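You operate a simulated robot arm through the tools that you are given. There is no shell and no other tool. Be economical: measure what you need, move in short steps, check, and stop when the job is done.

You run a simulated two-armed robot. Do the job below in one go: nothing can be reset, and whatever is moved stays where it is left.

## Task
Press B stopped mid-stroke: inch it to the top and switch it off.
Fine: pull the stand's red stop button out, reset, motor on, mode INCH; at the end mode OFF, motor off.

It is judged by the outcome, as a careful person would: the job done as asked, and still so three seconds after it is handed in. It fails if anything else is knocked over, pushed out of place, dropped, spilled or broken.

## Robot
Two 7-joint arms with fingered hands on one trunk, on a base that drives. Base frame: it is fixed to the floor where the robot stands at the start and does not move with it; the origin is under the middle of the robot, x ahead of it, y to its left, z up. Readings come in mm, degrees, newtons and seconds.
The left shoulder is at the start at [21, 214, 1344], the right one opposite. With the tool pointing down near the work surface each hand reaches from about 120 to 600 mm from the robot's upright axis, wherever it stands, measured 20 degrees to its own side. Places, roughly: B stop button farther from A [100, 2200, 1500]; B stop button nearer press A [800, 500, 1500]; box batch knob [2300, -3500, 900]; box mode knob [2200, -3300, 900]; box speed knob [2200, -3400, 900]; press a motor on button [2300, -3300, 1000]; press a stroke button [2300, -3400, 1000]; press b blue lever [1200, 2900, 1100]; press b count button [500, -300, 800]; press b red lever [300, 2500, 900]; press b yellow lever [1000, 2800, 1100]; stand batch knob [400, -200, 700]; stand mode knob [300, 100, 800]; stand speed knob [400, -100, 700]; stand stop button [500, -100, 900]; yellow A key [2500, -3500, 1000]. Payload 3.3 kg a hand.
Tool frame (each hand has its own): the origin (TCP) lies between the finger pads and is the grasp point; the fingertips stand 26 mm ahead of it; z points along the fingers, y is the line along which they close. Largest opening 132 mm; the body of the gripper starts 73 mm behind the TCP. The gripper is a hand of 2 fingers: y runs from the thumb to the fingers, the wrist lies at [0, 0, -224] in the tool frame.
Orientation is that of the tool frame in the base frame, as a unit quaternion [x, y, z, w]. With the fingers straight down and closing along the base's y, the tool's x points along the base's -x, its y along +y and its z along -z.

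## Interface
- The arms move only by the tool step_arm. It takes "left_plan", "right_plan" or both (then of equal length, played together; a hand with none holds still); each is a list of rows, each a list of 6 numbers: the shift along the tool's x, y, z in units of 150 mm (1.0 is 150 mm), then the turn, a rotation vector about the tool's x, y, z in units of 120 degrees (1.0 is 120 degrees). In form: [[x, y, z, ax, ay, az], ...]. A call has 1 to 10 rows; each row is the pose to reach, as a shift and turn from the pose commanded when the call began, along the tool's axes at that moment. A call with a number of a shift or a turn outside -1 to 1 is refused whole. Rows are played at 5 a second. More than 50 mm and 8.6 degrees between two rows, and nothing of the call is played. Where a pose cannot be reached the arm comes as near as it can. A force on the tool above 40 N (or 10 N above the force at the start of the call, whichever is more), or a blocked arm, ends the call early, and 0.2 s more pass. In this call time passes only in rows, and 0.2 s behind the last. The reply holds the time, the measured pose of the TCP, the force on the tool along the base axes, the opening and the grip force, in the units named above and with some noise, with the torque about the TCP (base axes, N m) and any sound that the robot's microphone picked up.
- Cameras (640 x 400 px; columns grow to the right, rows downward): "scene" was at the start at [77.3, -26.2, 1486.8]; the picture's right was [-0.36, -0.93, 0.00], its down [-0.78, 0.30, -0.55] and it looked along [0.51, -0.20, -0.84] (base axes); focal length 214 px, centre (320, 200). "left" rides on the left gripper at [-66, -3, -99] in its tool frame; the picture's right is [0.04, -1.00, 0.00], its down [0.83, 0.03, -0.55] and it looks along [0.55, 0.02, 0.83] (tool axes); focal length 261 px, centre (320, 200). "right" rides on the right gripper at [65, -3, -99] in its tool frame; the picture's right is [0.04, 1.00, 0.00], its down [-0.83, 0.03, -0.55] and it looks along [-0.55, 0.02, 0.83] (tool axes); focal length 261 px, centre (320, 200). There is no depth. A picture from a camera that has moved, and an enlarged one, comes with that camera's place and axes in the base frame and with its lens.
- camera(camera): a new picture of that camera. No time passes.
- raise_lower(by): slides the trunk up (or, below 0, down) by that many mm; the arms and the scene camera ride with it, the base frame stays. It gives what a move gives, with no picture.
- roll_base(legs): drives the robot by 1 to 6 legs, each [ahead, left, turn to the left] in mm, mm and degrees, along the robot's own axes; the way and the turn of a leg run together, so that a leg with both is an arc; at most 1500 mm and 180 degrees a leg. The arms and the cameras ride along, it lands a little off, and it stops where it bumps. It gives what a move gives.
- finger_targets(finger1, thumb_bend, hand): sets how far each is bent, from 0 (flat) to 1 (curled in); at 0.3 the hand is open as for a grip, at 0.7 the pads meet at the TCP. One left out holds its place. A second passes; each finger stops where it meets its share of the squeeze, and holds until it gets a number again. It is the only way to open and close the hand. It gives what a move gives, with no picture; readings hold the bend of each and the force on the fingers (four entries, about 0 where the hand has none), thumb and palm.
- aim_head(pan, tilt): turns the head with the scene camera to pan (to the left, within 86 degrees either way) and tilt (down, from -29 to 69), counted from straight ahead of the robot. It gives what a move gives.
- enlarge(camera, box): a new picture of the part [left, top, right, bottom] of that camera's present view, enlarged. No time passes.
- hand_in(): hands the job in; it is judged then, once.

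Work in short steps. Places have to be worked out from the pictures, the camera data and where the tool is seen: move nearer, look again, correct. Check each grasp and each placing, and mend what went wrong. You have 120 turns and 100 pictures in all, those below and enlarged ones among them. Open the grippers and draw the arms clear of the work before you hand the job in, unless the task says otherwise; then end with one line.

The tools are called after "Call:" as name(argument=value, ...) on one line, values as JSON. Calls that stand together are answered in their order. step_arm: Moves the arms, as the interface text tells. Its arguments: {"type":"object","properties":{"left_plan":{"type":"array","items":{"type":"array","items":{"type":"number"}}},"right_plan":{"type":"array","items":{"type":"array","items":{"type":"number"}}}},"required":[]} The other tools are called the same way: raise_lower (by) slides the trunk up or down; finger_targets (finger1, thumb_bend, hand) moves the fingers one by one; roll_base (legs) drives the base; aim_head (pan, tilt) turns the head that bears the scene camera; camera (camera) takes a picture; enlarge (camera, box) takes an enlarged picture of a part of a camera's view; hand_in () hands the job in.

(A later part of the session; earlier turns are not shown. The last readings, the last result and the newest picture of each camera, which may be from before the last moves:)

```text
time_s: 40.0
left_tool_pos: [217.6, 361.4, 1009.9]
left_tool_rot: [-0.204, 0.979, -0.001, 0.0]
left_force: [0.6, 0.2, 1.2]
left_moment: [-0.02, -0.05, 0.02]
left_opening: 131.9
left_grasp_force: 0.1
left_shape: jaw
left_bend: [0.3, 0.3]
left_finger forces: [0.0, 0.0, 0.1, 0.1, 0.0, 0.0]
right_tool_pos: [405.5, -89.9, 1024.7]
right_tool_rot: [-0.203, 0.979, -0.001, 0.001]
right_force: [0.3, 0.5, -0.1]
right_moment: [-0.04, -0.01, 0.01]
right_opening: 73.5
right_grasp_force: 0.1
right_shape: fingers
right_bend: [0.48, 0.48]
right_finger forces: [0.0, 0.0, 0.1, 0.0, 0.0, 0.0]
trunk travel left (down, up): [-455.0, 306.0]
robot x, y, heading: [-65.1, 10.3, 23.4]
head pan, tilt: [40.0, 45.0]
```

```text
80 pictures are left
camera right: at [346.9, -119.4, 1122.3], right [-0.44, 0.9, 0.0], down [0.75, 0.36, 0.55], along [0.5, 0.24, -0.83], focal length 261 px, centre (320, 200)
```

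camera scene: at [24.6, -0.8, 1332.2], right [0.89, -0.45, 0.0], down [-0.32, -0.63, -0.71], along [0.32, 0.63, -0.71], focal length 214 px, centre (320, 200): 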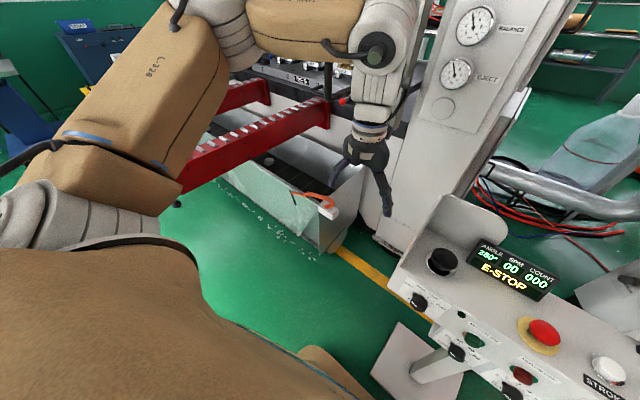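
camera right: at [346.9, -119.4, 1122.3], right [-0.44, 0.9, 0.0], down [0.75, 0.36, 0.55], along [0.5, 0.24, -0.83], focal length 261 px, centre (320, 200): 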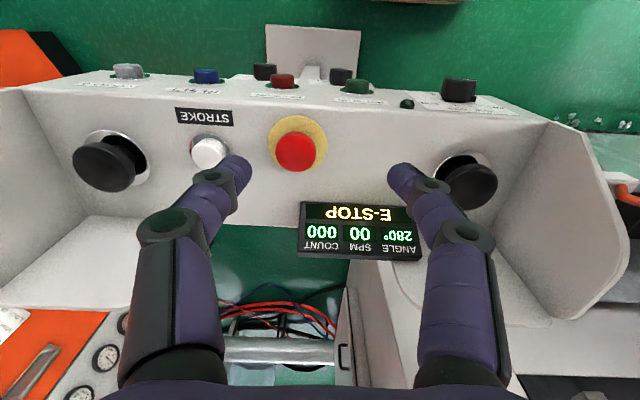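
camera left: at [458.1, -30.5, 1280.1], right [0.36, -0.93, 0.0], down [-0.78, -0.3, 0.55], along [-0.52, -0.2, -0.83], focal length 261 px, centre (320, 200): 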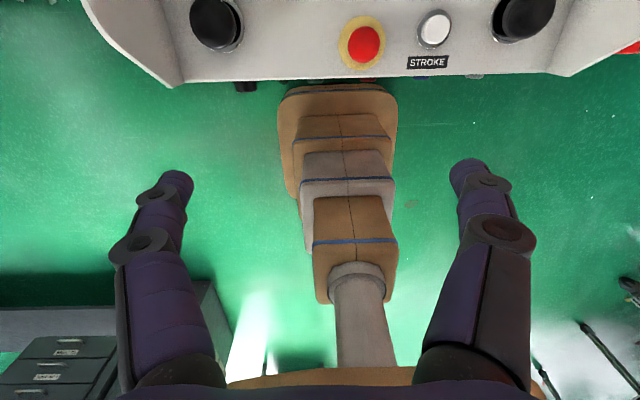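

Stop cap triangulates consistently to [459,-95,859]. I move above it and down to TCP z≈920, then check.

Call:
step_arm(right_plan=[[-0.16, -0.09, 0, 0, 0, 0], [-0.32, -0.175, 0, 0, 0, 0], [-0.32, -0.175, 0.25, 0, 0, 0], [-0.32, -0.175, 0.5, 0, 0, 0], [-0.32, -0.175, 0.7, 0, 0, 0]])

Call:
camera(camera="right")

Call:
aim_head(pan=-30, tilt=40)

Call:
camera(camera="scene")

```text
time_s: 41.2
left_tool_pos: [218.3, 359.9, 1010.9]
left_tool_rot: [-0.202, 0.979, 0.0, 0.0]
left_force: [0.2, 0.1, -0.1]
left_moment: [0.03, 0.01, 0.01]
left_opening: 131.9
left_grasp_force: 0.0
left_shape: jaw
left_bend: [0.3, 0.3]
left_finger forces: [0.1, 0.0, 0.0, 0.0, 0.0, 0.0]
right_tool_pos: [458.1, -103.7, 919.1]
right_tool_rot: [-0.204, 0.979, 0.001, 0.002]
right_force: [-0.3, 0.9, 0.3]
right_moment: [-0.03, 0.0, 0.0]
right_opening: 73.5
right_grasp_force: 0.0
right_shape: fingers
right_bend: [0.48, 0.48]
right_finger forces: [0.0, 0.1, 0.0, 0.1, 0.1, 0.0]
right hand out of reach, approached as far as the arm can: row 1, 2, 3, 5
trunk travel left (down, up): [-455.0, 306.0]
robot x, y, heading: [-68.4, 5.6, 23.2]
head pan, tilt: [40.0, 45.0]
```

```text
79 pictures are left
camera right: at [398.7, -131.9, 1016.4], right [-0.44, 0.9, 0.0], down [0.75, 0.36, 0.56], along [0.5, 0.24, -0.83], focal length 261 px, centre (320, 200)
```

right: 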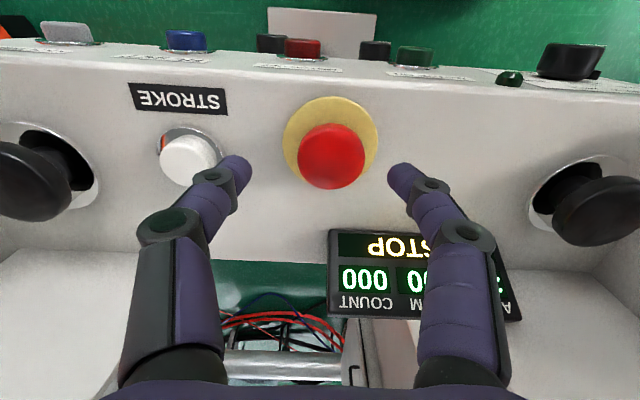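

```text
time_s: 42.6
left_tool_pos: [218.7, 360.7, 1010.4]
left_tool_rot: [-0.204, 0.979, 0.0, 0.001]
left_force: [1.0, 0.0, 0.2]
left_moment: [0.01, -0.01, 0.01]
left_opening: 132.0
left_grasp_force: 0.1
left_shape: jaw
left_bend: [0.3, 0.3]
left_finger forces: [0.0, 0.1, 0.1, 0.1, 0.1, 0.0]
right_tool_pos: [456.2, -102.1, 919.1]
right_tool_rot: [-0.204, 0.979, 0.0, 0.002]
right_force: [-1.2, 0.8, -0.4]
right_moment: [0.0, -0.02, 0.0]
right_opening: 73.7
right_grasp_force: 0.1
right_shape: fingers
right_bend: [0.48, 0.48]
right_finger forces: [0.0, 0.0, 0.0, 0.0, 0.0, 0.1]
trunk travel left (down, up): [-455.0, 306.0]
robot x, y, heading: [-69.3, 9.0, 23.6]
head pan, tilt: [-30.0, 40.0]
```

```text
78 pictures are left
camera scene: at [35.1, 3.7, 1339.5], right [-0.11, -0.99, 0.0], down [-0.64, 0.07, -0.77], along [0.76, -0.09, -0.64], focal length 214 px, centre (320, 200)
```

scene: 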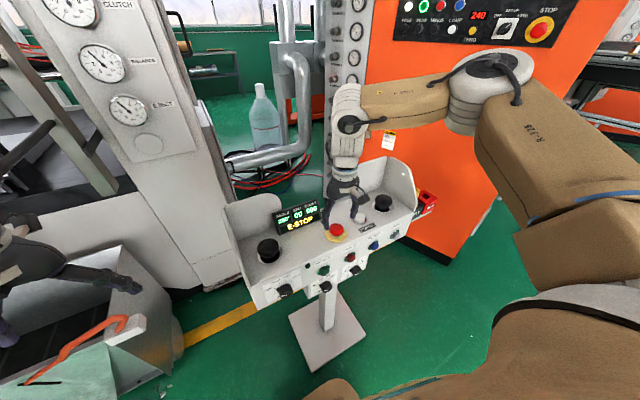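

Aim confirmed ([459,-95]); TCP is ~7 mm right and 5 mm short. I correct and descend to z≈869.

Call:
step_arm(right_plan=[[-0.035, 0.045, 0, 0, 0, 0], [-0.035, 0.045, 0.12, 0, 0, 0], [-0.035, 0.045, 0.24, 0, 0, 0], [-0.035, 0.045, 0.335, 0, 0, 0]])

Call:
camera(camera="right")

```text
time_s: 43.6
left_tool_pos: [218.3, 360.9, 1010.3]
left_tool_rot: [-0.204, 0.979, 0.0, 0.001]
left_force: [0.8, -0.3, 0.9]
left_moment: [0.01, 0.0, 0.03]
left_opening: 132.0
left_grasp_force: 0.1
left_shape: jaw
left_bend: [0.3, 0.3]
left_finger forces: [0.1, 0.1, 0.0, 0.1, 0.1, 0.0]
right_tool_pos: [449.3, -111.7, 881.2]
right_tool_rot: [-0.204, 0.979, 0.0, 0.002]
right_force: [0.7, -0.1, 0.3]
right_moment: [0.0, -0.02, 0.0]
right_opening: 73.4
right_grasp_force: 0.1
right_shape: fingers
right_bend: [0.48, 0.48]
right_finger forces: [0.0, 0.0, 0.1, 0.0, 0.1, 0.0]
right hand out of reach, approached as far as the arm can: row 1, 2, 3, 4
trunk travel left (down, up): [-455.0, 306.0]
robot x, y, heading: [-67.3, 8.8, 23.4]
head pan, tilt: [-30.0, 40.0]
```

```text
77 pictures are left
camera right: at [390.9, -140.4, 979.6], right [-0.44, 0.9, 0.0], down [0.75, 0.36, 0.56], along [0.5, 0.24, -0.83], focal length 261 px, centre (320, 200)
```

right: 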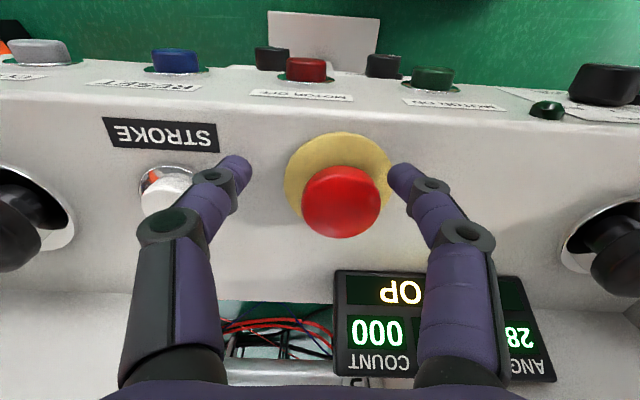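

The arm is at its forward limit, so I use the base for the sideways correction (16 ahead, 12 left) and the trunk for vertical motion. First up a bit, then drive.

Call:
raise_lower(by=20)

Call:
roll_base(legs=[[16, 12, 0]])

Call:
camera(camera="right")

```text
time_s: 44.3
left_tool_pos: [218.3, 359.8, 1029.4]
left_tool_rot: [-0.203, 0.979, 0.0, 0.0]
left_force: [0.8, -0.1, -0.3]
left_moment: [-0.01, -0.01, 0.04]
left_opening: 131.9
left_grasp_force: 0.0
left_shape: jaw
left_bend: [0.3, 0.3]
left_finger forces: [0.1, 0.0, 0.0, 0.0, 0.1, 0.1]
right_tool_pos: [450.2, -111.9, 903.1]
right_tool_rot: [-0.204, 0.979, 0.001, 0.001]
right_force: [0.5, 0.2, 0.3]
right_moment: [0.01, -0.02, 0.04]
right_opening: 73.4
right_grasp_force: 0.1
right_shape: fingers
right_bend: [0.48, 0.48]
right_finger forces: [0.1, 0.1, 0.1, 0.0, 0.0, 0.0]
trunk travel left (down, up): [-475.0, 286.0]
robot x, y, heading: [-72.0, 6.0, 23.2]
head pan, tilt: [-30.0, 40.0]
```

```text
time_s: 45.1
left_tool_pos: [230.2, 378.8, 1029.7]
left_tool_rot: [-0.202, 0.979, 0.0, -0.001]
left_force: [0.2, 0.2, -0.2]
left_moment: [-0.03, 0.02, 0.0]
left_opening: 132.0
left_grasp_force: 0.1
left_shape: jaw
left_bend: [0.3, 0.3]
left_finger forces: [0.0, 0.1, 0.0, 0.0, 0.0, 0.0]
right_tool_pos: [461.0, -93.0, 902.4]
right_tool_rot: [-0.204, 0.979, 0.001, 0.002]
right_force: [-0.2, 0.0, 0.3]
right_moment: [-0.04, 0.0, -0.02]
right_opening: 73.5
right_grasp_force: 0.1
right_shape: fingers
right_bend: [0.48, 0.48]
right_finger forces: [0.1, 0.0, 0.0, 0.1, 0.0, 0.0]
trunk travel left (down, up): [-475.0, 286.0]
robot x, y, heading: [-58.6, 27.0, 23.2]
head pan, tilt: [-30.0, 40.0]
```

```text
76 pictures are left
camera right: at [401.2, -122.6, 1000.9], right [-0.44, 0.9, 0.0], down [0.75, 0.36, 0.56], along [0.5, 0.24, -0.83], focal length 261 px, centre (320, 200)
```

right: 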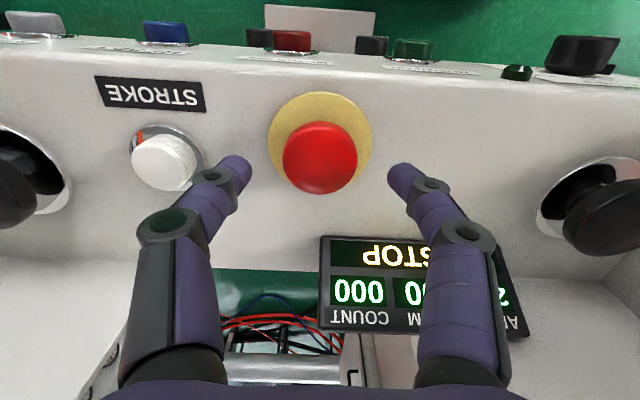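

Well centred. I lower by the trunk.

Call:
raise_lower(by=-34)

Call:
camera(camera="right")

```text
time_s: 45.9
left_tool_pos: [227.4, 377.6, 997.2]
left_tool_rot: [-0.203, 0.979, -0.001, 0.001]
left_force: [0.2, -0.6, -0.3]
left_moment: [-0.01, -0.01, 0.0]
left_opening: 132.1
left_grasp_force: 0.0
left_shape: jaw
left_bend: [0.3, 0.3]
left_finger forces: [0.0, 0.1, 0.0, 0.0, 0.0, 0.0]
right_tool_pos: [458.8, -93.7, 872.1]
right_tool_rot: [-0.204, 0.979, 0.001, 0.005]
right_force: [-1.4, -0.2, 29.5]
right_moment: [-0.23, 0.01, -0.11]
right_opening: 73.8
right_grasp_force: 14.5
right_shape: fingers
right_bend: [0.5, 0.48]
right_finger forces: [12.7, 0.1, 0.0, 0.0, 15.9, 0.1]
trunk travel left (down, up): [-441.0, 320.0]
robot x, y, heading: [-57.4, 24.7, 23.5]
head pan, tilt: [-30.0, 40.0]
```

```text
75 pictures are left
camera right: at [399.6, -122.7, 969.5], right [-0.44, 0.9, 0.0], down [0.75, 0.36, 0.56], along [0.5, 0.24, -0.83], focal length 261 px, centre (320, 200)
```

right: 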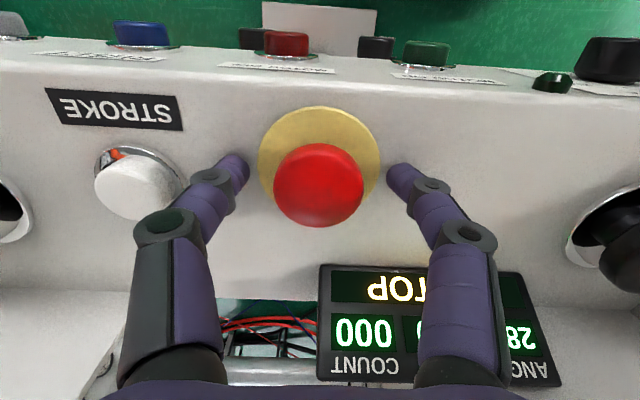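

Both fingertips touch the panel (29 N). I lift 5 mm to unload, then close on the cap.

Call:
raise_lower(by=6)

Call:
finger_targets(hand="right", finger1=0.7, thumb_bend=0.7)

Call:
camera(camera="right")

```text
time_s: 46.4
left_tool_pos: [228.6, 377.9, 1002.3]
left_tool_rot: [-0.203, 0.979, -0.001, 0.0]
left_force: [-0.4, -0.2, 0.5]
left_moment: [-0.02, 0.02, -0.02]
left_opening: 131.7
left_grasp_force: 0.0
left_shape: jaw
left_bend: [0.3, 0.3]
left_finger forces: [0.1, 0.0, 0.0, 0.0, 0.0, 0.1]
right_tool_pos: [458.9, -94.4, 874.3]
right_tool_rot: [-0.204, 0.979, 0.001, 0.001]
right_force: [-0.9, 0.8, 0.4]
right_moment: [0.03, 0.01, 0.02]
right_opening: 73.3
right_grasp_force: 0.1
right_shape: fingers
right_bend: [0.48, 0.48]
right_finger forces: [0.0, 0.1, 0.0, 0.0, 0.0, 0.0]
trunk travel left (down, up): [-447.0, 314.0]
robot x, y, heading: [-57.6, 26.6, 23.3]
head pan, tilt: [-30.0, 40.0]
```

```text
time_s: 47.4
left_tool_pos: [228.8, 377.4, 1002.7]
left_tool_rot: [-0.203, 0.979, 0.001, 0.0]
left_force: [-0.1, -0.3, -0.1]
left_moment: [0.0, -0.01, 0.02]
left_opening: 132.0
left_grasp_force: 0.0
left_shape: jaw
left_bend: [0.3, 0.3]
left_finger forces: [0.0, 0.0, 0.1, 0.0, 0.0, 0.0]
right_tool_pos: [459.8, -95.7, 874.7]
right_tool_rot: [-0.203, 0.979, 0.001, 0.002]
right_force: [-0.4, -5.8, -6.6]
right_moment: [-0.08, 0.02, -0.03]
right_opening: 35.2
right_grasp_force: 11.3
right_shape: fingers
right_bend: [0.59, 0.64]
right_finger forces: [9.0, 0.0, 0.0, 0.0, 14.8, 0.1]
trunk travel left (down, up): [-447.0, 314.0]
robot x, y, heading: [-59.1, 23.3, 23.3]
head pan, tilt: [-30.0, 40.0]
```

```text
74 pictures are left
camera right: at [400.7, -124.9, 972.5], right [-0.44, 0.9, 0.0], down [0.75, 0.36, 0.56], along [0.5, 0.24, -0.83], focal length 261 px, centre (320, 200)
```

right: 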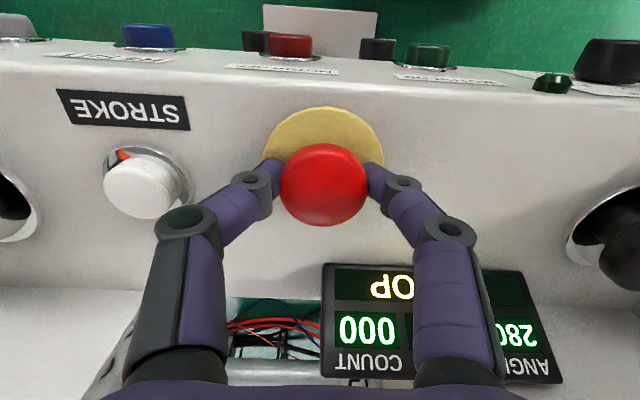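

The fingertips hold the cap. I pull up with the trunk by 15 mm.

Call:
raise_lower(by=14)

Call:
camera(camera="right")

```text
time_s: 48.1
left_tool_pos: [229.8, 377.1, 1016.2]
left_tool_rot: [-0.204, 0.979, 0.001, -0.001]
left_force: [-0.5, -0.2, -0.4]
left_moment: [-0.04, -0.01, 0.0]
left_opening: 131.9
left_grasp_force: 0.1
left_shape: jaw
left_bend: [0.3, 0.3]
left_finger forces: [0.0, 0.1, 0.1, 0.1, 0.1, 0.1]
right_tool_pos: [460.5, -96.2, 886.8]
right_tool_rot: [-0.204, 0.979, 0.001, 0.0]
right_force: [-0.9, -4.2, -30.7]
right_moment: [-0.17, 0.03, -0.04]
right_opening: 36.9
right_grasp_force: 14.0
right_shape: fingers
right_bend: [0.57, 0.63]
right_finger forces: [13.9, 0.1, 0.0, 0.1, 14.5, 0.1]
trunk travel left (down, up): [-461.0, 300.0]
robot x, y, heading: [-56.5, 25.6, 23.6]
head pan, tilt: [-30.0, 40.0]
```

```text
73 pictures are left
camera right: at [401.1, -125.1, 985.1], right [-0.44, 0.9, 0.0], down [0.75, 0.36, 0.55], along [0.5, 0.24, -0.83], focal length 261 px, centre (320, 200)
```

right: 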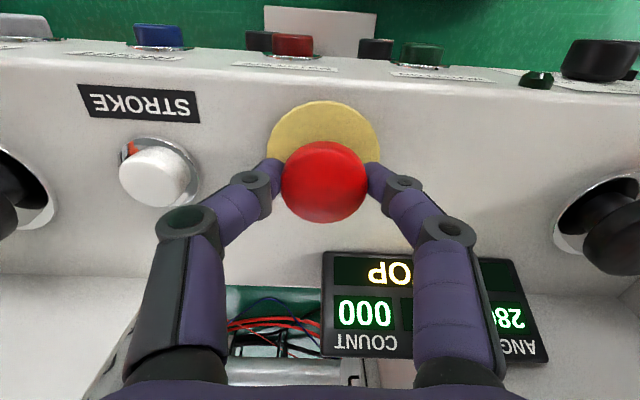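

The cap came up about 12 mm (30 N pull). I release and see whether it stays out and what the display says.

Call:
finger_targets(hand="right", finger1=0.48, thumb_bend=0.48)

Call:
raise_lower(by=60)

Call:
camera(camera="right")

Call:
camera(camera="scene")

```text
time_s: 49.1
left_tool_pos: [227.6, 377.6, 1016.9]
left_tool_rot: [-0.203, 0.979, 0.0, 0.0]
left_force: [0.4, 1.0, 0.7]
left_moment: [-0.02, 0.03, -0.02]
left_opening: 131.9
left_grasp_force: 0.0
left_shape: jaw
left_bend: [0.3, 0.3]
left_finger forces: [0.0, 0.1, 0.0, 0.0, 0.0, 0.0]
right_tool_pos: [458.6, -94.2, 889.3]
right_tool_rot: [-0.204, 0.979, 0.002, 0.001]
right_force: [0.6, 0.8, 0.0]
right_moment: [0.03, -0.03, -0.01]
right_opening: 72.7
right_grasp_force: 0.1
right_shape: fingers
right_bend: [0.48, 0.48]
right_finger forces: [0.1, 0.0, 0.0, 0.0, 0.1, 0.1]
trunk travel left (down, up): [-461.0, 300.0]
robot x, y, heading: [-62.3, 23.1, 23.4]
head pan, tilt: [-30.0, 40.0]
```

```text
time_s: 50.1
left_tool_pos: [228.1, 377.6, 1075.4]
left_tool_rot: [-0.204, 0.979, 0.0, -0.001]
left_force: [0.1, 0.4, -0.2]
left_moment: [0.03, 0.01, -0.02]
left_opening: 131.9
left_grasp_force: 0.1
left_shape: jaw
left_bend: [0.3, 0.3]
left_finger forces: [0.1, 0.1, 0.1, 0.1, 0.1, 0.1]
right_tool_pos: [458.9, -95.6, 950.8]
right_tool_rot: [-0.204, 0.979, 0.004, 0.004]
right_force: [-0.1, 0.1, -0.2]
right_moment: [0.01, 0.02, 0.02]
right_opening: 72.7
right_grasp_force: 0.1
right_shape: fingers
right_bend: [0.48, 0.48]
right_finger forces: [0.0, 0.0, 0.1, 0.1, 0.0, 0.0]
trunk travel left (down, up): [-521.0, 240.0]
robot x, y, heading: [-58.7, 24.3, 23.2]
head pan, tilt: [-30.0, 40.0]
```

```text
72 pictures are left
camera right: at [399.7, -125.4, 1047.8], right [-0.44, 0.9, 0.0], down [0.75, 0.36, 0.56], along [0.5, 0.25, -0.83], focal length 261 px, centre (320, 200)
```

right: 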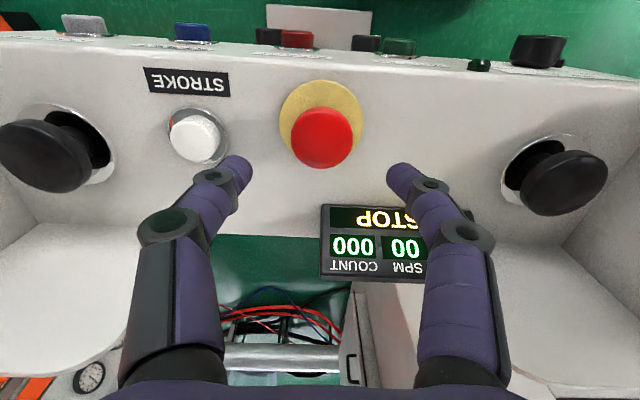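

```text
71 pictures are left
camera scene: at [40.4, 19.0, 1405.6], right [-0.12, -0.99, 0.0], down [-0.64, 0.07, -0.77], along [0.76, -0.09, -0.64], focal length 214 px, centre (320, 200)
```

scene: 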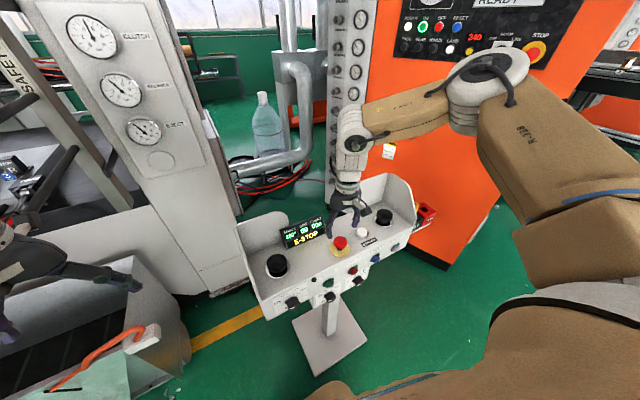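

The stop stays out (cap clearly stands higher off its ring). Next is RESET on the front face; I withdraw the hand in front of the stand and pitch it forward to view that face.

Call:
step_arm(right_plan=[[0.2, 0, -0.15, 0, 0, 0], [0.45, 0, -0.15, 0, 0, 0], [0.7, 0, -0.15, 0, 0, 0], [0.95, 0, -0.15, 0, 0, 0]])

Call:
step_arm(right_plan=[[0, 0, 0, 0, -0.07, 0], [0, 0, 0, 0, -0.14, 0], [0, 0, 0, 0, -0.21, 0], [0, 0, 0, 0, -0.28, 0], [0, 0, 0, 0, -0.35, 0]])

Call:
camera(camera="right")

```text
time_s: 51.1
left_tool_pos: [226.7, 377.5, 1076.3]
left_tool_rot: [-0.203, 0.979, 0.0, 0.0]
left_force: [-0.3, -0.6, -0.3]
left_moment: [0.01, 0.02, -0.01]
left_opening: 131.9
left_grasp_force: 0.0
left_shape: jaw
left_bend: [0.3, 0.3]
left_finger forces: [0.0, 0.0, 0.0, 0.0, 0.0, 0.0]
right_tool_pos: [324.6, -152.2, 972.2]
right_tool_rot: [-0.204, 0.979, 0.004, 0.005]
right_force: [0.0, -0.1, 0.0]
right_moment: [0.01, 0.03, 0.02]
right_opening: 73.0
right_grasp_force: 0.1
right_shape: fingers
right_bend: [0.48, 0.48]
right_finger forces: [0.1, 0.0, 0.1, 0.0, 0.0, 0.0]
trunk travel left (down, up): [-521.0, 240.0]
robot x, y, heading: [-61.0, 24.9, 23.4]
head pan, tilt: [-30.0, 40.0]
```

```text
time_s: 52.3
left_tool_pos: [227.7, 372.3, 1078.5]
left_tool_rot: [-0.203, 0.979, 0.003, 0.001]
left_force: [0.3, -0.2, -0.3]
left_moment: [0.07, -0.01, -0.01]
left_opening: 131.9
left_grasp_force: 0.0
left_shape: jaw
left_bend: [0.3, 0.3]
left_finger forces: [0.0, 0.1, 0.1, 0.0, 0.1, 0.1]
right_tool_pos: [390.1, -156.0, 930.4]
right_tool_rot: [-0.189, 0.913, 0.081, 0.352]
right_force: [0.3, 0.4, 0.3]
right_moment: [0.01, 0.01, 0.04]
right_opening: 73.5
right_grasp_force: 0.2
right_shape: fingers
right_bend: [0.48, 0.48]
right_finger forces: [0.0, 0.0, 0.1, 0.0, 0.0, 0.0]
right hand out of reach, approached as far as the arm can: row 2, 3, 4, 5
trunk travel left (down, up): [-521.0, 240.0]
robot x, y, heading: [-60.0, 20.6, 23.3]
head pan, tilt: [-30.0, 40.0]
```

```text
70 pictures are left
camera right: at [285.6, -205.9, 957.8], right [-0.43, 0.9, -0.01], down [0.21, 0.11, 0.97], along [0.88, 0.42, -0.24], focal length 261 px, centre (320, 200)
```

right: 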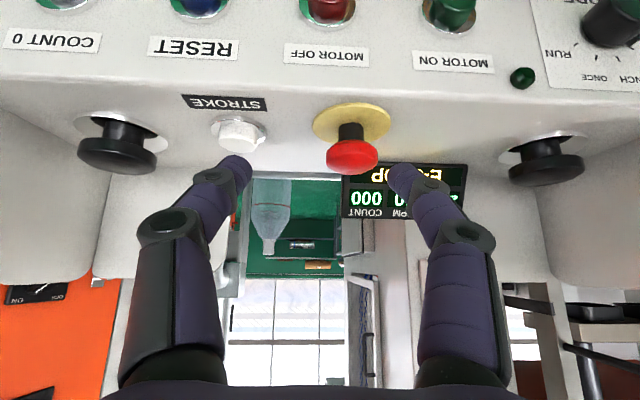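

The stop is clearly out, stem visible. RESET lies on the (near-vertical) front face at about z 786. I back the base up 220 mm to make room for a forward-pointing hand, lower the trunk, and pitch the hand further.

Call:
roll_base(legs=[[-220, 0, 0]])

Call:
step_arm(right_plan=[[0, 0, 0, 0, -0.07, 0], [0, 0, 0, 0, -0.14, 0], [0, 0, 0, 0, -0.21, 0], [0, 0, 0, 0, -0.28, 0], [0, 0, 0, 0, -0.33, 0]])

Call:
camera(camera="right")

```text
time_s: 54.0
left_tool_pos: [20.1, 288.8, 1076.9]
left_tool_rot: [-0.203, 0.979, 0.0, 0.0]
left_force: [0.0, -0.8, 0.4]
left_moment: [-0.03, -0.02, -0.01]
left_opening: 132.0
left_grasp_force: 0.0
left_shape: jaw
left_bend: [0.3, 0.3]
left_finger forces: [0.1, 0.0, 0.1, 0.0, 0.0, 0.0]
right_tool_pos: [181.3, -241.8, 932.1]
right_tool_rot: [-0.193, 0.912, 0.08, 0.353]
right_force: [0.3, -0.2, -0.4]
right_moment: [-0.03, 0.01, 0.01]
right_opening: 73.2
right_grasp_force: 0.1
right_shape: fingers
right_bend: [0.48, 0.48]
right_finger forces: [0.1, 0.0, 0.1, 0.0, 0.1, 0.0]
trunk travel left (down, up): [-521.0, 240.0]
robot x, y, heading: [-265.6, -65.7, 23.7]
head pan, tilt: [-30.0, 40.0]
```

```text
time_s: 55.2
left_tool_pos: [21.2, 289.4, 1076.3]
left_tool_rot: [-0.204, 0.979, -0.001, 0.0]
left_force: [-0.3, -0.2, 0.8]
left_moment: [0.0, -0.01, -0.02]
left_opening: 131.8
left_grasp_force: 0.0
left_shape: jaw
left_bend: [0.3, 0.3]
left_finger forces: [0.0, 0.1, 0.1, 0.0, 0.0, 0.1]
right_tool_pos: [181.8, -240.6, 931.9]
right_tool_rot: [-0.155, 0.739, 0.141, 0.641]
right_force: [0.2, 1.1, -0.7]
right_moment: [0.02, -0.04, 0.02]
right_opening: 73.2
right_grasp_force: 0.0
right_shape: fingers
right_bend: [0.48, 0.48]
right_finger forces: [0.0, 0.0, 0.0, 0.0, 0.0, 0.1]
right hand out of reach, approached as far as the arm can: row 1, 2
trunk travel left (down, up): [-521.0, 240.0]
robot x, y, heading: [-266.9, -62.2, 23.5]
head pan, tilt: [-30.0, 40.0]
```

```text
69 pictures are left
camera right: at [85.5, -286.8, 878.7], right [-0.41, 0.91, -0.03], down [-0.41, -0.15, 0.9], along [0.82, 0.38, 0.43], focal length 261 px, centre (320, 200)
```

right: 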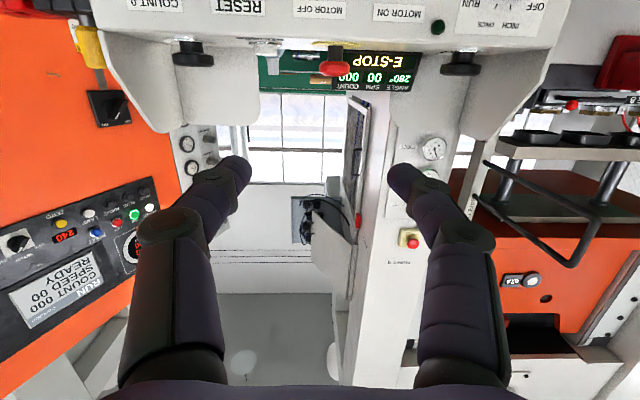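

The hand now points nearly horizontally forward. I lower the trunk 145 mm to bring it to button height and look.

Call:
raise_lower(by=-145)

Call:
finger_targets(hand="right", finger1=0.7, thumb_bend=0.7)

Call:
camera(camera="right")

```text
time_s: 56.9
left_tool_pos: [21.0, 288.7, 931.4]
left_tool_rot: [-0.204, 0.979, 0.0, 0.001]
left_force: [-0.2, 0.4, 0.9]
left_moment: [0.0, 0.02, 0.01]
left_opening: 131.9
left_grasp_force: 0.0
left_shape: jaw
left_bend: [0.3, 0.3]
left_finger forces: [0.2, 0.1, 0.0, 0.0, 0.0, 0.1]
right_tool_pos: [181.9, -241.0, 786.7]
right_tool_rot: [-0.154, 0.739, 0.141, 0.641]
right_force: [0.6, 0.0, 0.1]
right_moment: [-0.03, -0.02, -0.01]
right_opening: 73.3
right_grasp_force: 0.0
right_shape: fingers
right_bend: [0.48, 0.48]
right_finger forces: [0.0, 0.0, 0.0, 0.0, 0.0, 0.0]
trunk travel left (down, up): [-376.0, 385.0]
robot x, y, heading: [-262.1, -66.0, 23.4]
head pan, tilt: [-30.0, 40.0]
```

```text
time_s: 57.9
left_tool_pos: [19.3, 289.1, 931.6]
left_tool_rot: [-0.204, 0.979, 0.0, 0.0]
left_force: [0.6, -0.2, 0.2]
left_moment: [0.0, -0.02, -0.02]
left_opening: 132.1
left_grasp_force: 0.0
left_shape: jaw
left_bend: [0.3, 0.3]
left_finger forces: [0.1, 0.0, 0.1, 0.1, 0.0, 0.0]
right_tool_pos: [182.1, -240.5, 785.3]
right_tool_rot: [-0.154, 0.74, 0.141, 0.64]
right_force: [-0.6, 0.5, -0.5]
right_moment: [-0.01, -0.03, 0.0]
right_opening: 2.1
right_grasp_force: 0.1
right_shape: fingers
right_bend: [0.7, 0.7]
right_finger forces: [0.0, 0.0, 0.0, 0.0, 0.0, 0.0]
trunk travel left (down, up): [-376.0, 385.0]
robot x, y, heading: [-266.9, -67.0, 23.3]
head pan, tilt: [-30.0, 40.0]
```

```text
68 pictures are left
camera right: at [85.6, -287.1, 734.1], right [-0.41, 0.91, -0.03], down [-0.4, -0.15, 0.9], along [0.82, 0.38, 0.43], focal length 261 px, centre (320, 200)
```

right: 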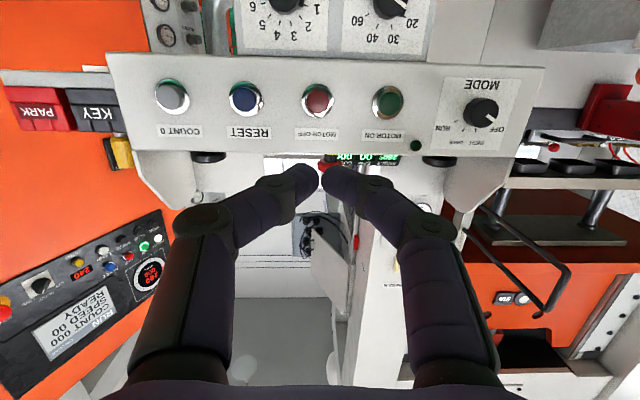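

I have a clear view of the front row. RESET is at about [462,-226,766]; I drive the base 180 ahead and 98 right to bring the closed fingertips in front of it.

Call:
roll_base(legs=[[0, -98, 0], [180, 0, 0]])

Call:
raise_lower(by=-12)

Call:
camera(camera="right")

```text
time_s: 60.1
left_tool_pos: [222.4, 271.8, 931.7]
left_tool_rot: [-0.203, 0.979, 0.001, 0.0]
left_force: [-0.3, -0.6, 0.6]
left_moment: [0.01, 0.02, 0.01]
left_opening: 131.9
left_grasp_force: 0.0
left_shape: jaw
left_bend: [0.3, 0.3]
left_finger forces: [0.1, 0.0, 0.1, 0.0, 0.0, 0.0]
right_tool_pos: [384.3, -257.7, 786.2]
right_tool_rot: [-0.155, 0.739, 0.141, 0.641]
right_force: [0.5, -0.7, 0.1]
right_moment: [0.05, -0.02, 0.04]
right_opening: 1.9
right_grasp_force: 0.0
right_shape: fingers
right_bend: [0.7, 0.7]
right_finger forces: [0.0, 0.0, 0.1, 0.0, 0.0, 0.1]
trunk travel left (down, up): [-376.0, 385.0]
robot x, y, heading: [-59.0, -81.8, 23.6]
head pan, tilt: [-30.0, 40.0]
```

```text
time_s: 60.7
left_tool_pos: [221.3, 271.4, 920.7]
left_tool_rot: [-0.203, 0.979, 0.0, 0.0]
left_force: [0.6, 0.3, 0.3]
left_moment: [0.03, 0.01, 0.0]
left_opening: 131.9
left_grasp_force: 0.0
left_shape: jaw
left_bend: [0.3, 0.3]
left_finger forces: [0.0, 0.0, 0.0, 0.1, 0.1, 0.0]
right_tool_pos: [383.8, -257.5, 774.0]
right_tool_rot: [-0.154, 0.74, 0.141, 0.64]
right_force: [-0.6, 0.6, -0.3]
right_moment: [0.01, 0.02, 0.0]
right_opening: 2.1
right_grasp_force: 0.1
right_shape: fingers
right_bend: [0.7, 0.7]
right_finger forces: [0.0, 0.0, 0.0, 0.0, 0.0, 0.0]
trunk travel left (down, up): [-364.0, 397.0]
robot x, y, heading: [-64.6, -82.3, 23.7]
head pan, tilt: [-30.0, 40.0]
```

```text
67 pictures are left
camera right: at [287.4, -303.9, 722.2], right [-0.41, 0.91, -0.03], down [-0.4, -0.15, 0.9], along [0.82, 0.39, 0.43], focal length 261 px, centre (320, 200)
```

right: 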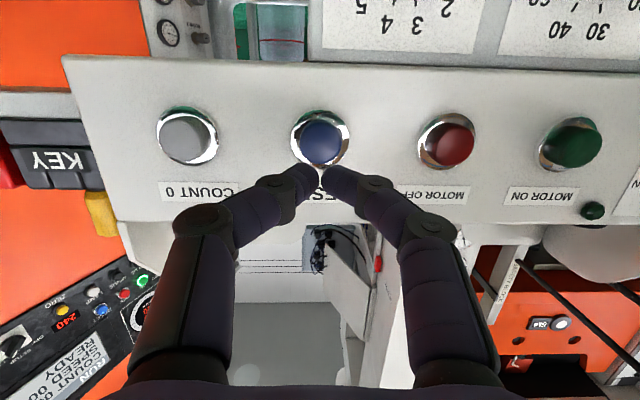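

RESET triangulates to [450,-228,763]; fingertips are laterally aligned, 46 mm away and ~6 mm too high. I lower 6 mm and press forward.

Call:
raise_lower(by=-6)

Call:
step_arm(right_plan=[[-0.017, 0, 0.12, 0, 0, 0], [-0.034, 0, 0.24, 0, 0, 0], [-0.04, 0, 0.28, 0, 0, 0], [-0.044, 0, 0.31, 0, 0, 0], [-0.047, 0, 0.33, 0, 0, 0]])

Call:
camera(camera="right")

```text
time_s: 61.3
left_tool_pos: [222.1, 271.6, 913.4]
left_tool_rot: [-0.203, 0.979, 0.0, 0.0]
left_force: [0.6, 0.4, 0.5]
left_moment: [-0.03, -0.01, -0.01]
left_opening: 132.1
left_grasp_force: 0.0
left_shape: jaw
left_bend: [0.3, 0.3]
left_finger forces: [0.0, 0.0, 0.0, 0.0, 0.0, 0.0]
right_tool_pos: [383.4, -258.0, 767.8]
right_tool_rot: [-0.155, 0.739, 0.142, 0.64]
right_force: [-0.1, -0.6, -0.2]
right_moment: [-0.01, -0.01, -0.01]
right_opening: 2.1
right_grasp_force: 0.1
right_shape: fingers
right_bend: [0.7, 0.7]
right_finger forces: [0.0, 0.0, 0.0, 0.1, 0.0, 0.0]
trunk travel left (down, up): [-358.0, 403.0]
robot x, y, heading: [-61.7, -80.1, 23.4]
head pan, tilt: [-30.0, 40.0]
```

```text
time_s: 62.5
left_tool_pos: [222.3, 271.5, 912.5]
left_tool_rot: [-0.204, 0.979, 0.0, 0.0]
left_force: [-0.1, 0.1, 0.5]
left_moment: [-0.01, 0.02, 0.02]
left_opening: 131.8
left_grasp_force: 0.0
left_shape: jaw
left_bend: [0.3, 0.3]
left_finger forces: [0.1, 0.0, 0.1, 0.0, 0.1, 0.0]
right_tool_pos: [430.0, -236.6, 767.7]
right_tool_rot: [-0.154, 0.739, 0.14, 0.64]
right_force: [-2.7, -2.2, 0.0]
right_moment: [-0.01, 0.0, -0.05]
right_opening: 2.3
right_grasp_force: 1.3
right_shape: fingers
right_bend: [0.7, 0.7]
right_finger forces: [0.0, 0.0, 0.0, 0.1, 3.3, 0.0]
trunk travel left (down, up): [-358.0, 403.0]
robot x, y, heading: [-65.7, -79.8, 23.6]
head pan, tilt: [-30.0, 40.0]
heard: click
```

```text
66 pictures are left
camera right: at [332.9, -283.1, 715.9], right [-0.41, 0.91, -0.03], down [-0.4, -0.15, 0.9], along [0.82, 0.39, 0.43], focal length 261 px, centre (320, 200)
```

right: 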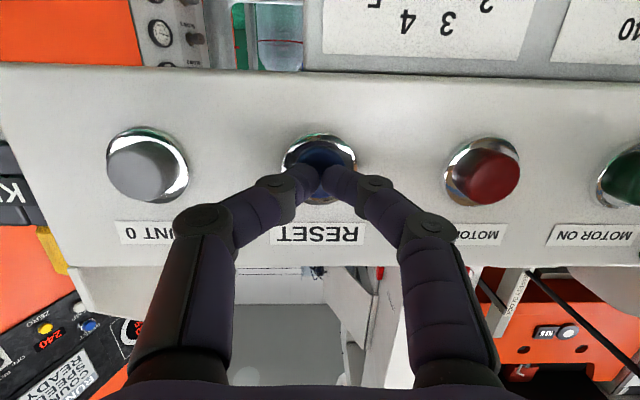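

A click was heard. I back off and check the display.

Call:
step_arm(right_plan=[[0.02, 0, -0.15, 0, 0, 0], [0.04, 0, -0.3, 0, 0, 0]])

Call:
aim_head(pan=-15, tilt=42)

Call:
enlarge(camera="scene", box=[200, 100, 440, 300])

```text
time_s: 63.1
left_tool_pos: [221.8, 272.3, 914.4]
left_tool_rot: [-0.204, 0.979, -0.001, 0.0]
left_force: [-0.2, -0.5, 0.6]
left_moment: [0.01, 0.01, 0.02]
left_opening: 131.7
left_grasp_force: 0.0
left_shape: jaw
left_bend: [0.3, 0.3]
left_finger forces: [0.0, 0.1, 0.0, 0.0, 0.0, 0.0]
right_tool_pos: [388.8, -256.7, 769.3]
right_tool_rot: [-0.154, 0.739, 0.141, 0.64]
right_force: [0.4, -0.4, 0.3]
right_moment: [-0.02, -0.02, 0.01]
right_opening: 1.8
right_grasp_force: 0.2
right_shape: fingers
right_bend: [0.7, 0.7]
right_finger forces: [0.0, 0.0, 0.1, 0.1, 0.1, 0.1]
trunk travel left (down, up): [-358.0, 403.0]
robot x, y, heading: [-66.1, -84.8, 23.3]
head pan, tilt: [-30.0, 40.0]
```

```text
time_s: 63.8
left_tool_pos: [223.3, 271.8, 913.4]
left_tool_rot: [-0.204, 0.979, 0.0, 0.0]
left_force: [0.6, -0.1, -0.4]
left_moment: [-0.01, 0.02, 0.03]
left_opening: 132.2
left_grasp_force: 0.0
left_shape: jaw
left_bend: [0.3, 0.3]
left_finger forces: [0.0, 0.0, 0.1, 0.0, 0.0, 0.0]
right_tool_pos: [388.0, -255.4, 770.0]
right_tool_rot: [-0.154, 0.739, 0.141, 0.641]
right_force: [0.4, -0.4, -0.1]
right_moment: [0.0, 0.0, -0.02]
right_opening: 1.9
right_grasp_force: 0.2
right_shape: fingers
right_bend: [0.7, 0.7]
right_finger forces: [0.0, 0.1, 0.1, 0.0, 0.0, 0.0]
trunk travel left (down, up): [-358.0, 403.0]
robot x, y, heading: [-65.7, -83.6, 23.7]
head pan, tilt: [-15.0, 42.0]
```

```text
2.00 times, centred on (320, 200) of scene
camera zoom: at [49.4, -58.5, 1238.9], right [0.15, -0.99, 0.0], down [-0.66, -0.1, -0.74], along [0.73, 0.11, -0.67], focal length 429 px, centre (320, 200)
```

zoom: 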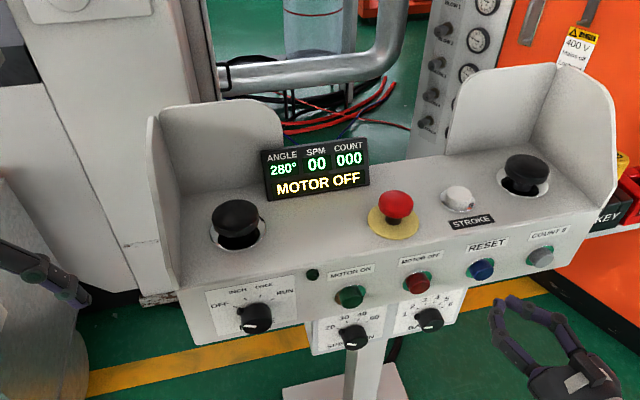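

Display now says MOTOR OFF – reset worked. MOTOR ON lies about 172 mm to the left; I drive the base left.

Call:
roll_base(legs=[[0, 172, 0]])

Call:
camera(camera="right")

```text
time_s: 65.3
left_tool_pos: [153.2, 427.2, 914.0]
left_tool_rot: [-0.205, 0.979, 0.001, 0.0]
left_force: [-0.1, 0.0, -0.6]
left_moment: [0.01, 0.02, 0.05]
left_opening: 132.0
left_grasp_force: 0.0
left_shape: jaw
left_bend: [0.3, 0.3]
left_finger forces: [0.0, 0.0, 0.0, 0.1, 0.1, 0.0]
right_tool_pos: [321.0, -99.6, 769.9]
right_tool_rot: [-0.155, 0.739, 0.141, 0.64]
right_force: [-0.3, 0.0, -0.1]
right_moment: [0.02, 0.01, -0.04]
right_opening: 2.1
right_grasp_force: 0.1
right_shape: fingers
right_bend: [0.7, 0.7]
right_finger forces: [0.1, 0.0, 0.1, 0.0, 0.0, 0.0]
trunk travel left (down, up): [-358.0, 403.0]
robot x, y, heading: [-132.7, 72.1, 23.7]
head pan, tilt: [-15.0, 42.0]
```

```text
64 pictures are left
camera right: at [224.2, -145.6, 718.1], right [-0.41, 0.91, -0.03], down [-0.4, -0.15, 0.9], along [0.82, 0.39, 0.43], focal length 261 px, centre (320, 200)
```

right: 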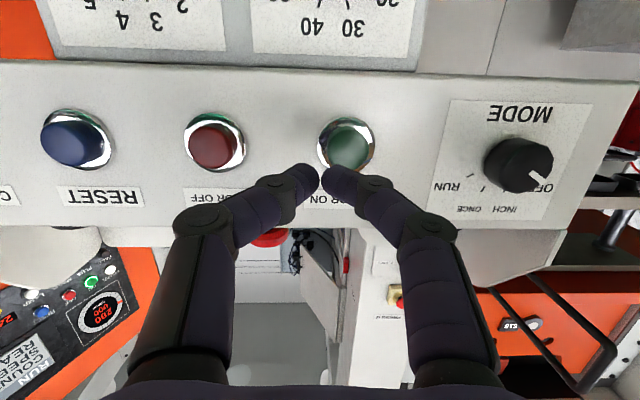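

MOTOR ON is ~18 mm further left and ~46 mm ahead. I correct and press.

Call:
step_arm(right_plan=[[0.01, 0.12, 0, 0, 0, 0], [0.0, 0.12, 0.12, 0, 0, 0], [-0.014, 0.12, 0.22, 0, 0, 0], [-0.02, 0.12, 0.26, 0, 0, 0], [-0.025, 0.12, 0.29, 0, 0, 0], [-0.028, 0.12, 0.31, 0, 0, 0]])

Call:
enlarge(camera="scene", box=[240, 100, 480, 300])

```text
time_s: 66.7
left_tool_pos: [154.7, 426.8, 913.1]
left_tool_rot: [-0.205, 0.979, 0.0, 0.0]
left_force: [-0.8, -0.2, -0.5]
left_moment: [0.01, 0.0, -0.01]
left_opening: 131.9
left_grasp_force: 0.0
left_shape: jaw
left_bend: [0.3, 0.3]
left_finger forces: [0.1, 0.1, 0.0, 0.0, 0.0, 0.0]
right_tool_pos: [357.2, -64.9, 767.4]
right_tool_rot: [-0.155, 0.739, 0.142, 0.64]
right_force: [-2.0, -2.1, 0.2]
right_moment: [0.02, 0.02, -0.04]
right_opening: 1.7
right_grasp_force: 1.7
right_shape: fingers
right_bend: [0.7, 0.7]
right_finger forces: [0.4, 0.0, 0.1, 0.1, 2.1, 0.1]
trunk travel left (down, up): [-358.0, 403.0]
robot x, y, heading: [-132.9, 71.5, 23.7]
head pan, tilt: [-15.0, 42.0]
heard: click
```

```text
2.00 times, centred on (360, 200) of scene
camera zoom: at [-18.4, 96.4, 1238.9], right [0.15, -0.99, 0.0], down [-0.66, -0.1, -0.74], along [0.73, 0.11, -0.67], focal length 429 px, centre (240, 200)
```

zoom: 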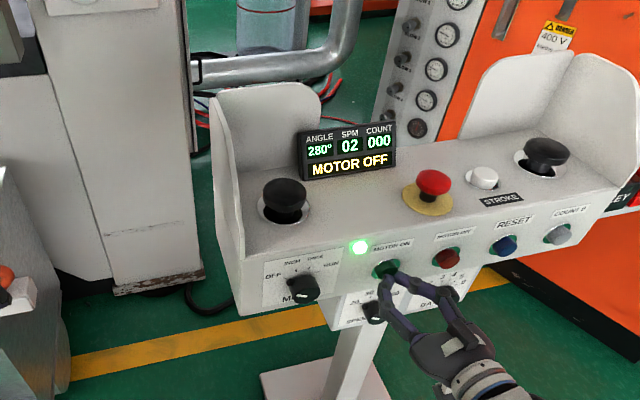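

Motor lamp is lit and speed is rising. I back off, level the hand, and drive left toward the mode knob, opening the fingers.

Call:
step_arm(right_plan=[[0.02, 0, -0.2, 0, 0, 0], [0.04, 0, -0.45, 0, 0, 0], [0.04, 0, -0.6, 0, -0.066, 0]])

Call:
roll_base(legs=[[0, 125, 0]])

Call:
finger_targets(hand="right", finger1=0.47, thumb_bend=0.47)

Call:
camera(camera="right")

Call:
enlarge(camera="scene", box=[280, 100, 480, 300])

```text
time_s: 67.5
left_tool_pos: [153.3, 426.1, 914.6]
left_tool_rot: [-0.205, 0.979, 0.0, 0.0]
left_force: [1.1, -0.4, 0.8]
left_moment: [-0.05, -0.05, -0.02]
left_opening: 132.0
left_grasp_force: 0.1
left_shape: jaw
left_bend: [0.3, 0.3]
left_finger forces: [0.0, 0.0, 0.1, 0.0, 0.0, 0.0]
right_tool_pos: [272.5, -100.4, 774.1]
right_tool_rot: [-0.145, 0.692, 0.152, 0.69]
right_force: [0.4, 0.3, -0.3]
right_moment: [0.04, 0.02, 0.02]
right_opening: 1.8
right_grasp_force: 0.1
right_shape: fingers
right_bend: [0.7, 0.7]
right_finger forces: [0.0, 0.0, 0.1, 0.0, 0.0, 0.1]
trunk travel left (down, up): [-358.0, 403.0]
robot x, y, heading: [-132.2, 71.5, 23.9]
head pan, tilt: [-15.0, 42.0]
```

```text
time_s: 68.7
left_tool_pos: [102.8, 544.0, 913.6]
left_tool_rot: [-0.205, 0.979, 0.0, 0.0]
left_force: [-0.2, 0.5, 0.2]
left_moment: [0.02, 0.02, 0.02]
left_opening: 132.0
left_grasp_force: 0.0
left_shape: jaw
left_bend: [0.3, 0.3]
left_finger forces: [0.0, 0.1, 0.0, 0.0, 0.0, 0.1]
right_tool_pos: [222.8, 14.7, 775.3]
right_tool_rot: [-0.145, 0.693, 0.151, 0.69]
right_force: [-0.2, -0.5, -0.2]
right_moment: [0.0, 0.0, 0.01]
right_opening: 1.9
right_grasp_force: 0.0
right_shape: fingers
right_bend: [0.7, 0.7]
right_finger forces: [0.1, 0.0, 0.0, 0.1, 0.1, 0.1]
trunk travel left (down, up): [-358.0, 403.0]
robot x, y, heading: [-178.9, 185.1, 23.5]
head pan, tilt: [-15.0, 42.0]
```

```text
time_s: 69.7
left_tool_pos: [102.9, 541.1, 913.5]
left_tool_rot: [-0.205, 0.979, 0.001, 0.0]
left_force: [0.8, 0.3, -0.5]
left_moment: [-0.01, -0.02, -0.01]
left_opening: 131.6
left_grasp_force: 0.0
left_shape: jaw
left_bend: [0.3, 0.3]
left_finger forces: [0.0, 0.0, 0.0, 0.1, 0.0, 0.0]
right_tool_pos: [223.5, 14.6, 774.9]
right_tool_rot: [-0.144, 0.693, 0.152, 0.69]
right_force: [0.4, -0.1, 0.2]
right_moment: [-0.02, -0.02, 0.0]
right_opening: 76.0
right_grasp_force: 0.1
right_shape: fingers
right_bend: [0.47, 0.47]
right_finger forces: [0.0, 0.1, 0.0, 0.0, 0.1, 0.0]
trunk travel left (down, up): [-358.0, 403.0]
robot x, y, heading: [-186.0, 185.3, 23.6]
head pan, tilt: [-15.0, 42.0]
```

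```text
62 pictures are left
camera right: at [133.6, -27.6, 708.4], right [-0.41, 0.91, -0.03], down [-0.51, -0.2, 0.83], along [0.75, 0.36, 0.55], focal length 261 px, centre (320, 200)
```

right: 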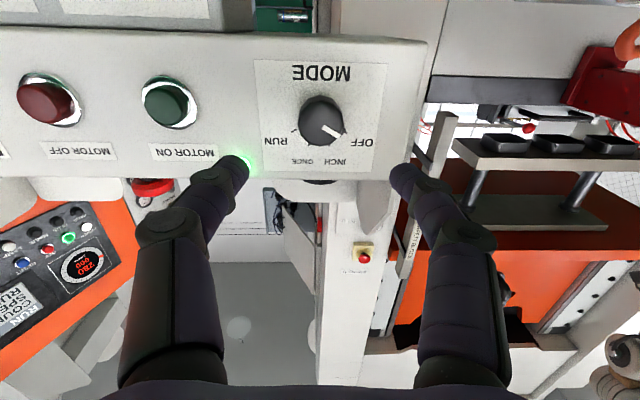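

```text
2.00 times, centred on (380, 200) of scene
camera zoom: at [-68.6, 212.1, 1238.9], right [0.15, -0.99, 0.0], down [-0.66, -0.1, -0.74], along [0.73, 0.11, -0.67], focal length 429 px, centre (200, 200)
```

zoom: 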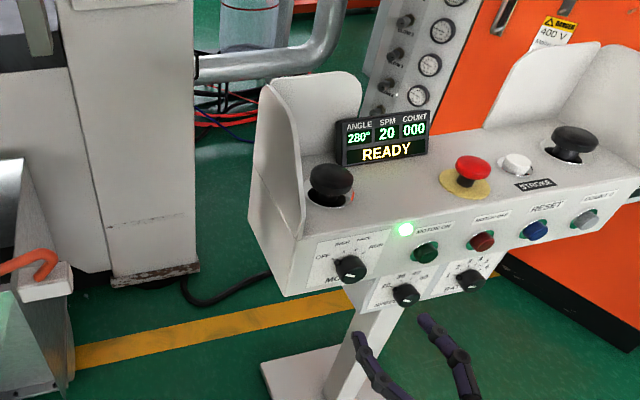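

READY at 20 SPM. I enlarge the mode knob.

Call:
enlarge(camera="right", box=[240, 50, 400, 190])

```text
2.86 times, centred on (320, 120) of right
camera zoom: at [133.6, -27.6, 708.4], right [-0.41, 0.91, -0.03], down [-0.51, -0.2, 0.83], along [0.75, 0.36, 0.55], focal length 745 px, centre (320, 429)
```

zoom: 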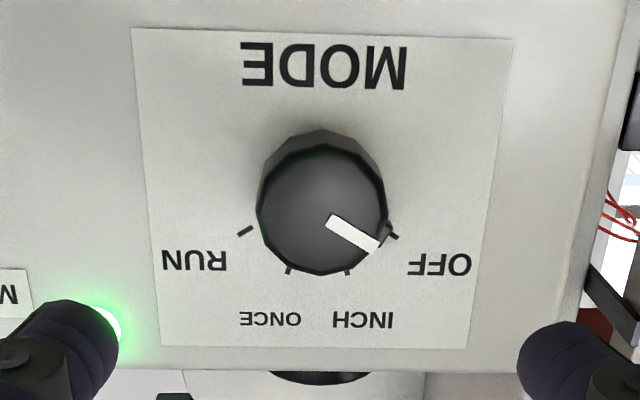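

OFF now, INCH is one 40° step clockwise. Knob (Ø≈36 mm) is at z≈770, straight ahead; I advance 88 mm to surround it.

Call:
step_arm(right_plan=[[0.033, 0.01, 0.15, 0, 0, 0], [0.033, 0.01, 0.3, 0, 0, 0], [0.033, 0.01, 0.42, 0, 0, 0], [0.033, 0.01, 0.52, 0, 0, 0], [0.033, 0.01, 0.58, 0, 0, 0]])

Call:
camera(camera="right")

```text
time_s: 70.9
left_tool_pos: [102.5, 543.5, 913.5]
left_tool_rot: [-0.204, 0.979, 0.0, -0.001]
left_force: [-0.4, 0.1, -0.3]
left_moment: [0.0, -0.02, -0.02]
left_opening: 131.8
left_grasp_force: 0.1
left_shape: jaw
left_bend: [0.3, 0.3]
left_finger forces: [0.0, 0.0, 0.0, 0.0, 0.0, 0.0]
right_tool_pos: [302.5, 51.6, 769.9]
right_tool_rot: [-0.145, 0.693, 0.152, 0.69]
right_force: [0.7, -0.3, -0.5]
right_moment: [-0.01, 0.03, 0.01]
right_opening: 75.9
right_grasp_force: 0.1
right_shape: fingers
right_bend: [0.47, 0.47]
right_finger forces: [0.1, 0.0, 0.0, 0.0, 0.0, 0.1]
trunk travel left (down, up): [-358.0, 403.0]
robot x, y, heading: [-179.5, 187.6, 23.2]
head pan, tilt: [-15.0, 42.0]
```

```text
59 pictures are left
camera right: at [212.9, 9.6, 703.7], right [-0.41, 0.91, -0.03], down [-0.51, -0.2, 0.83], along [0.75, 0.36, 0.55], focal length 261 px, centre (320, 200)
```

right: 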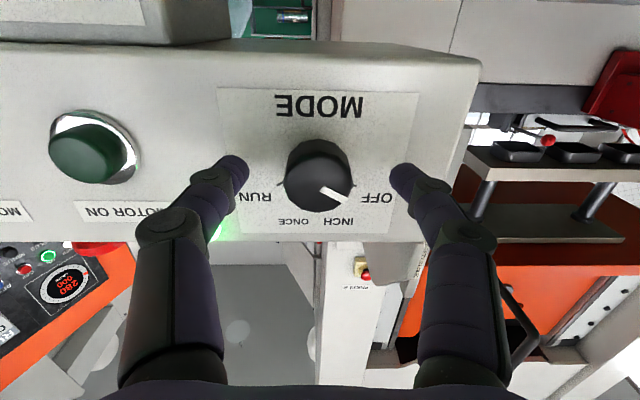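

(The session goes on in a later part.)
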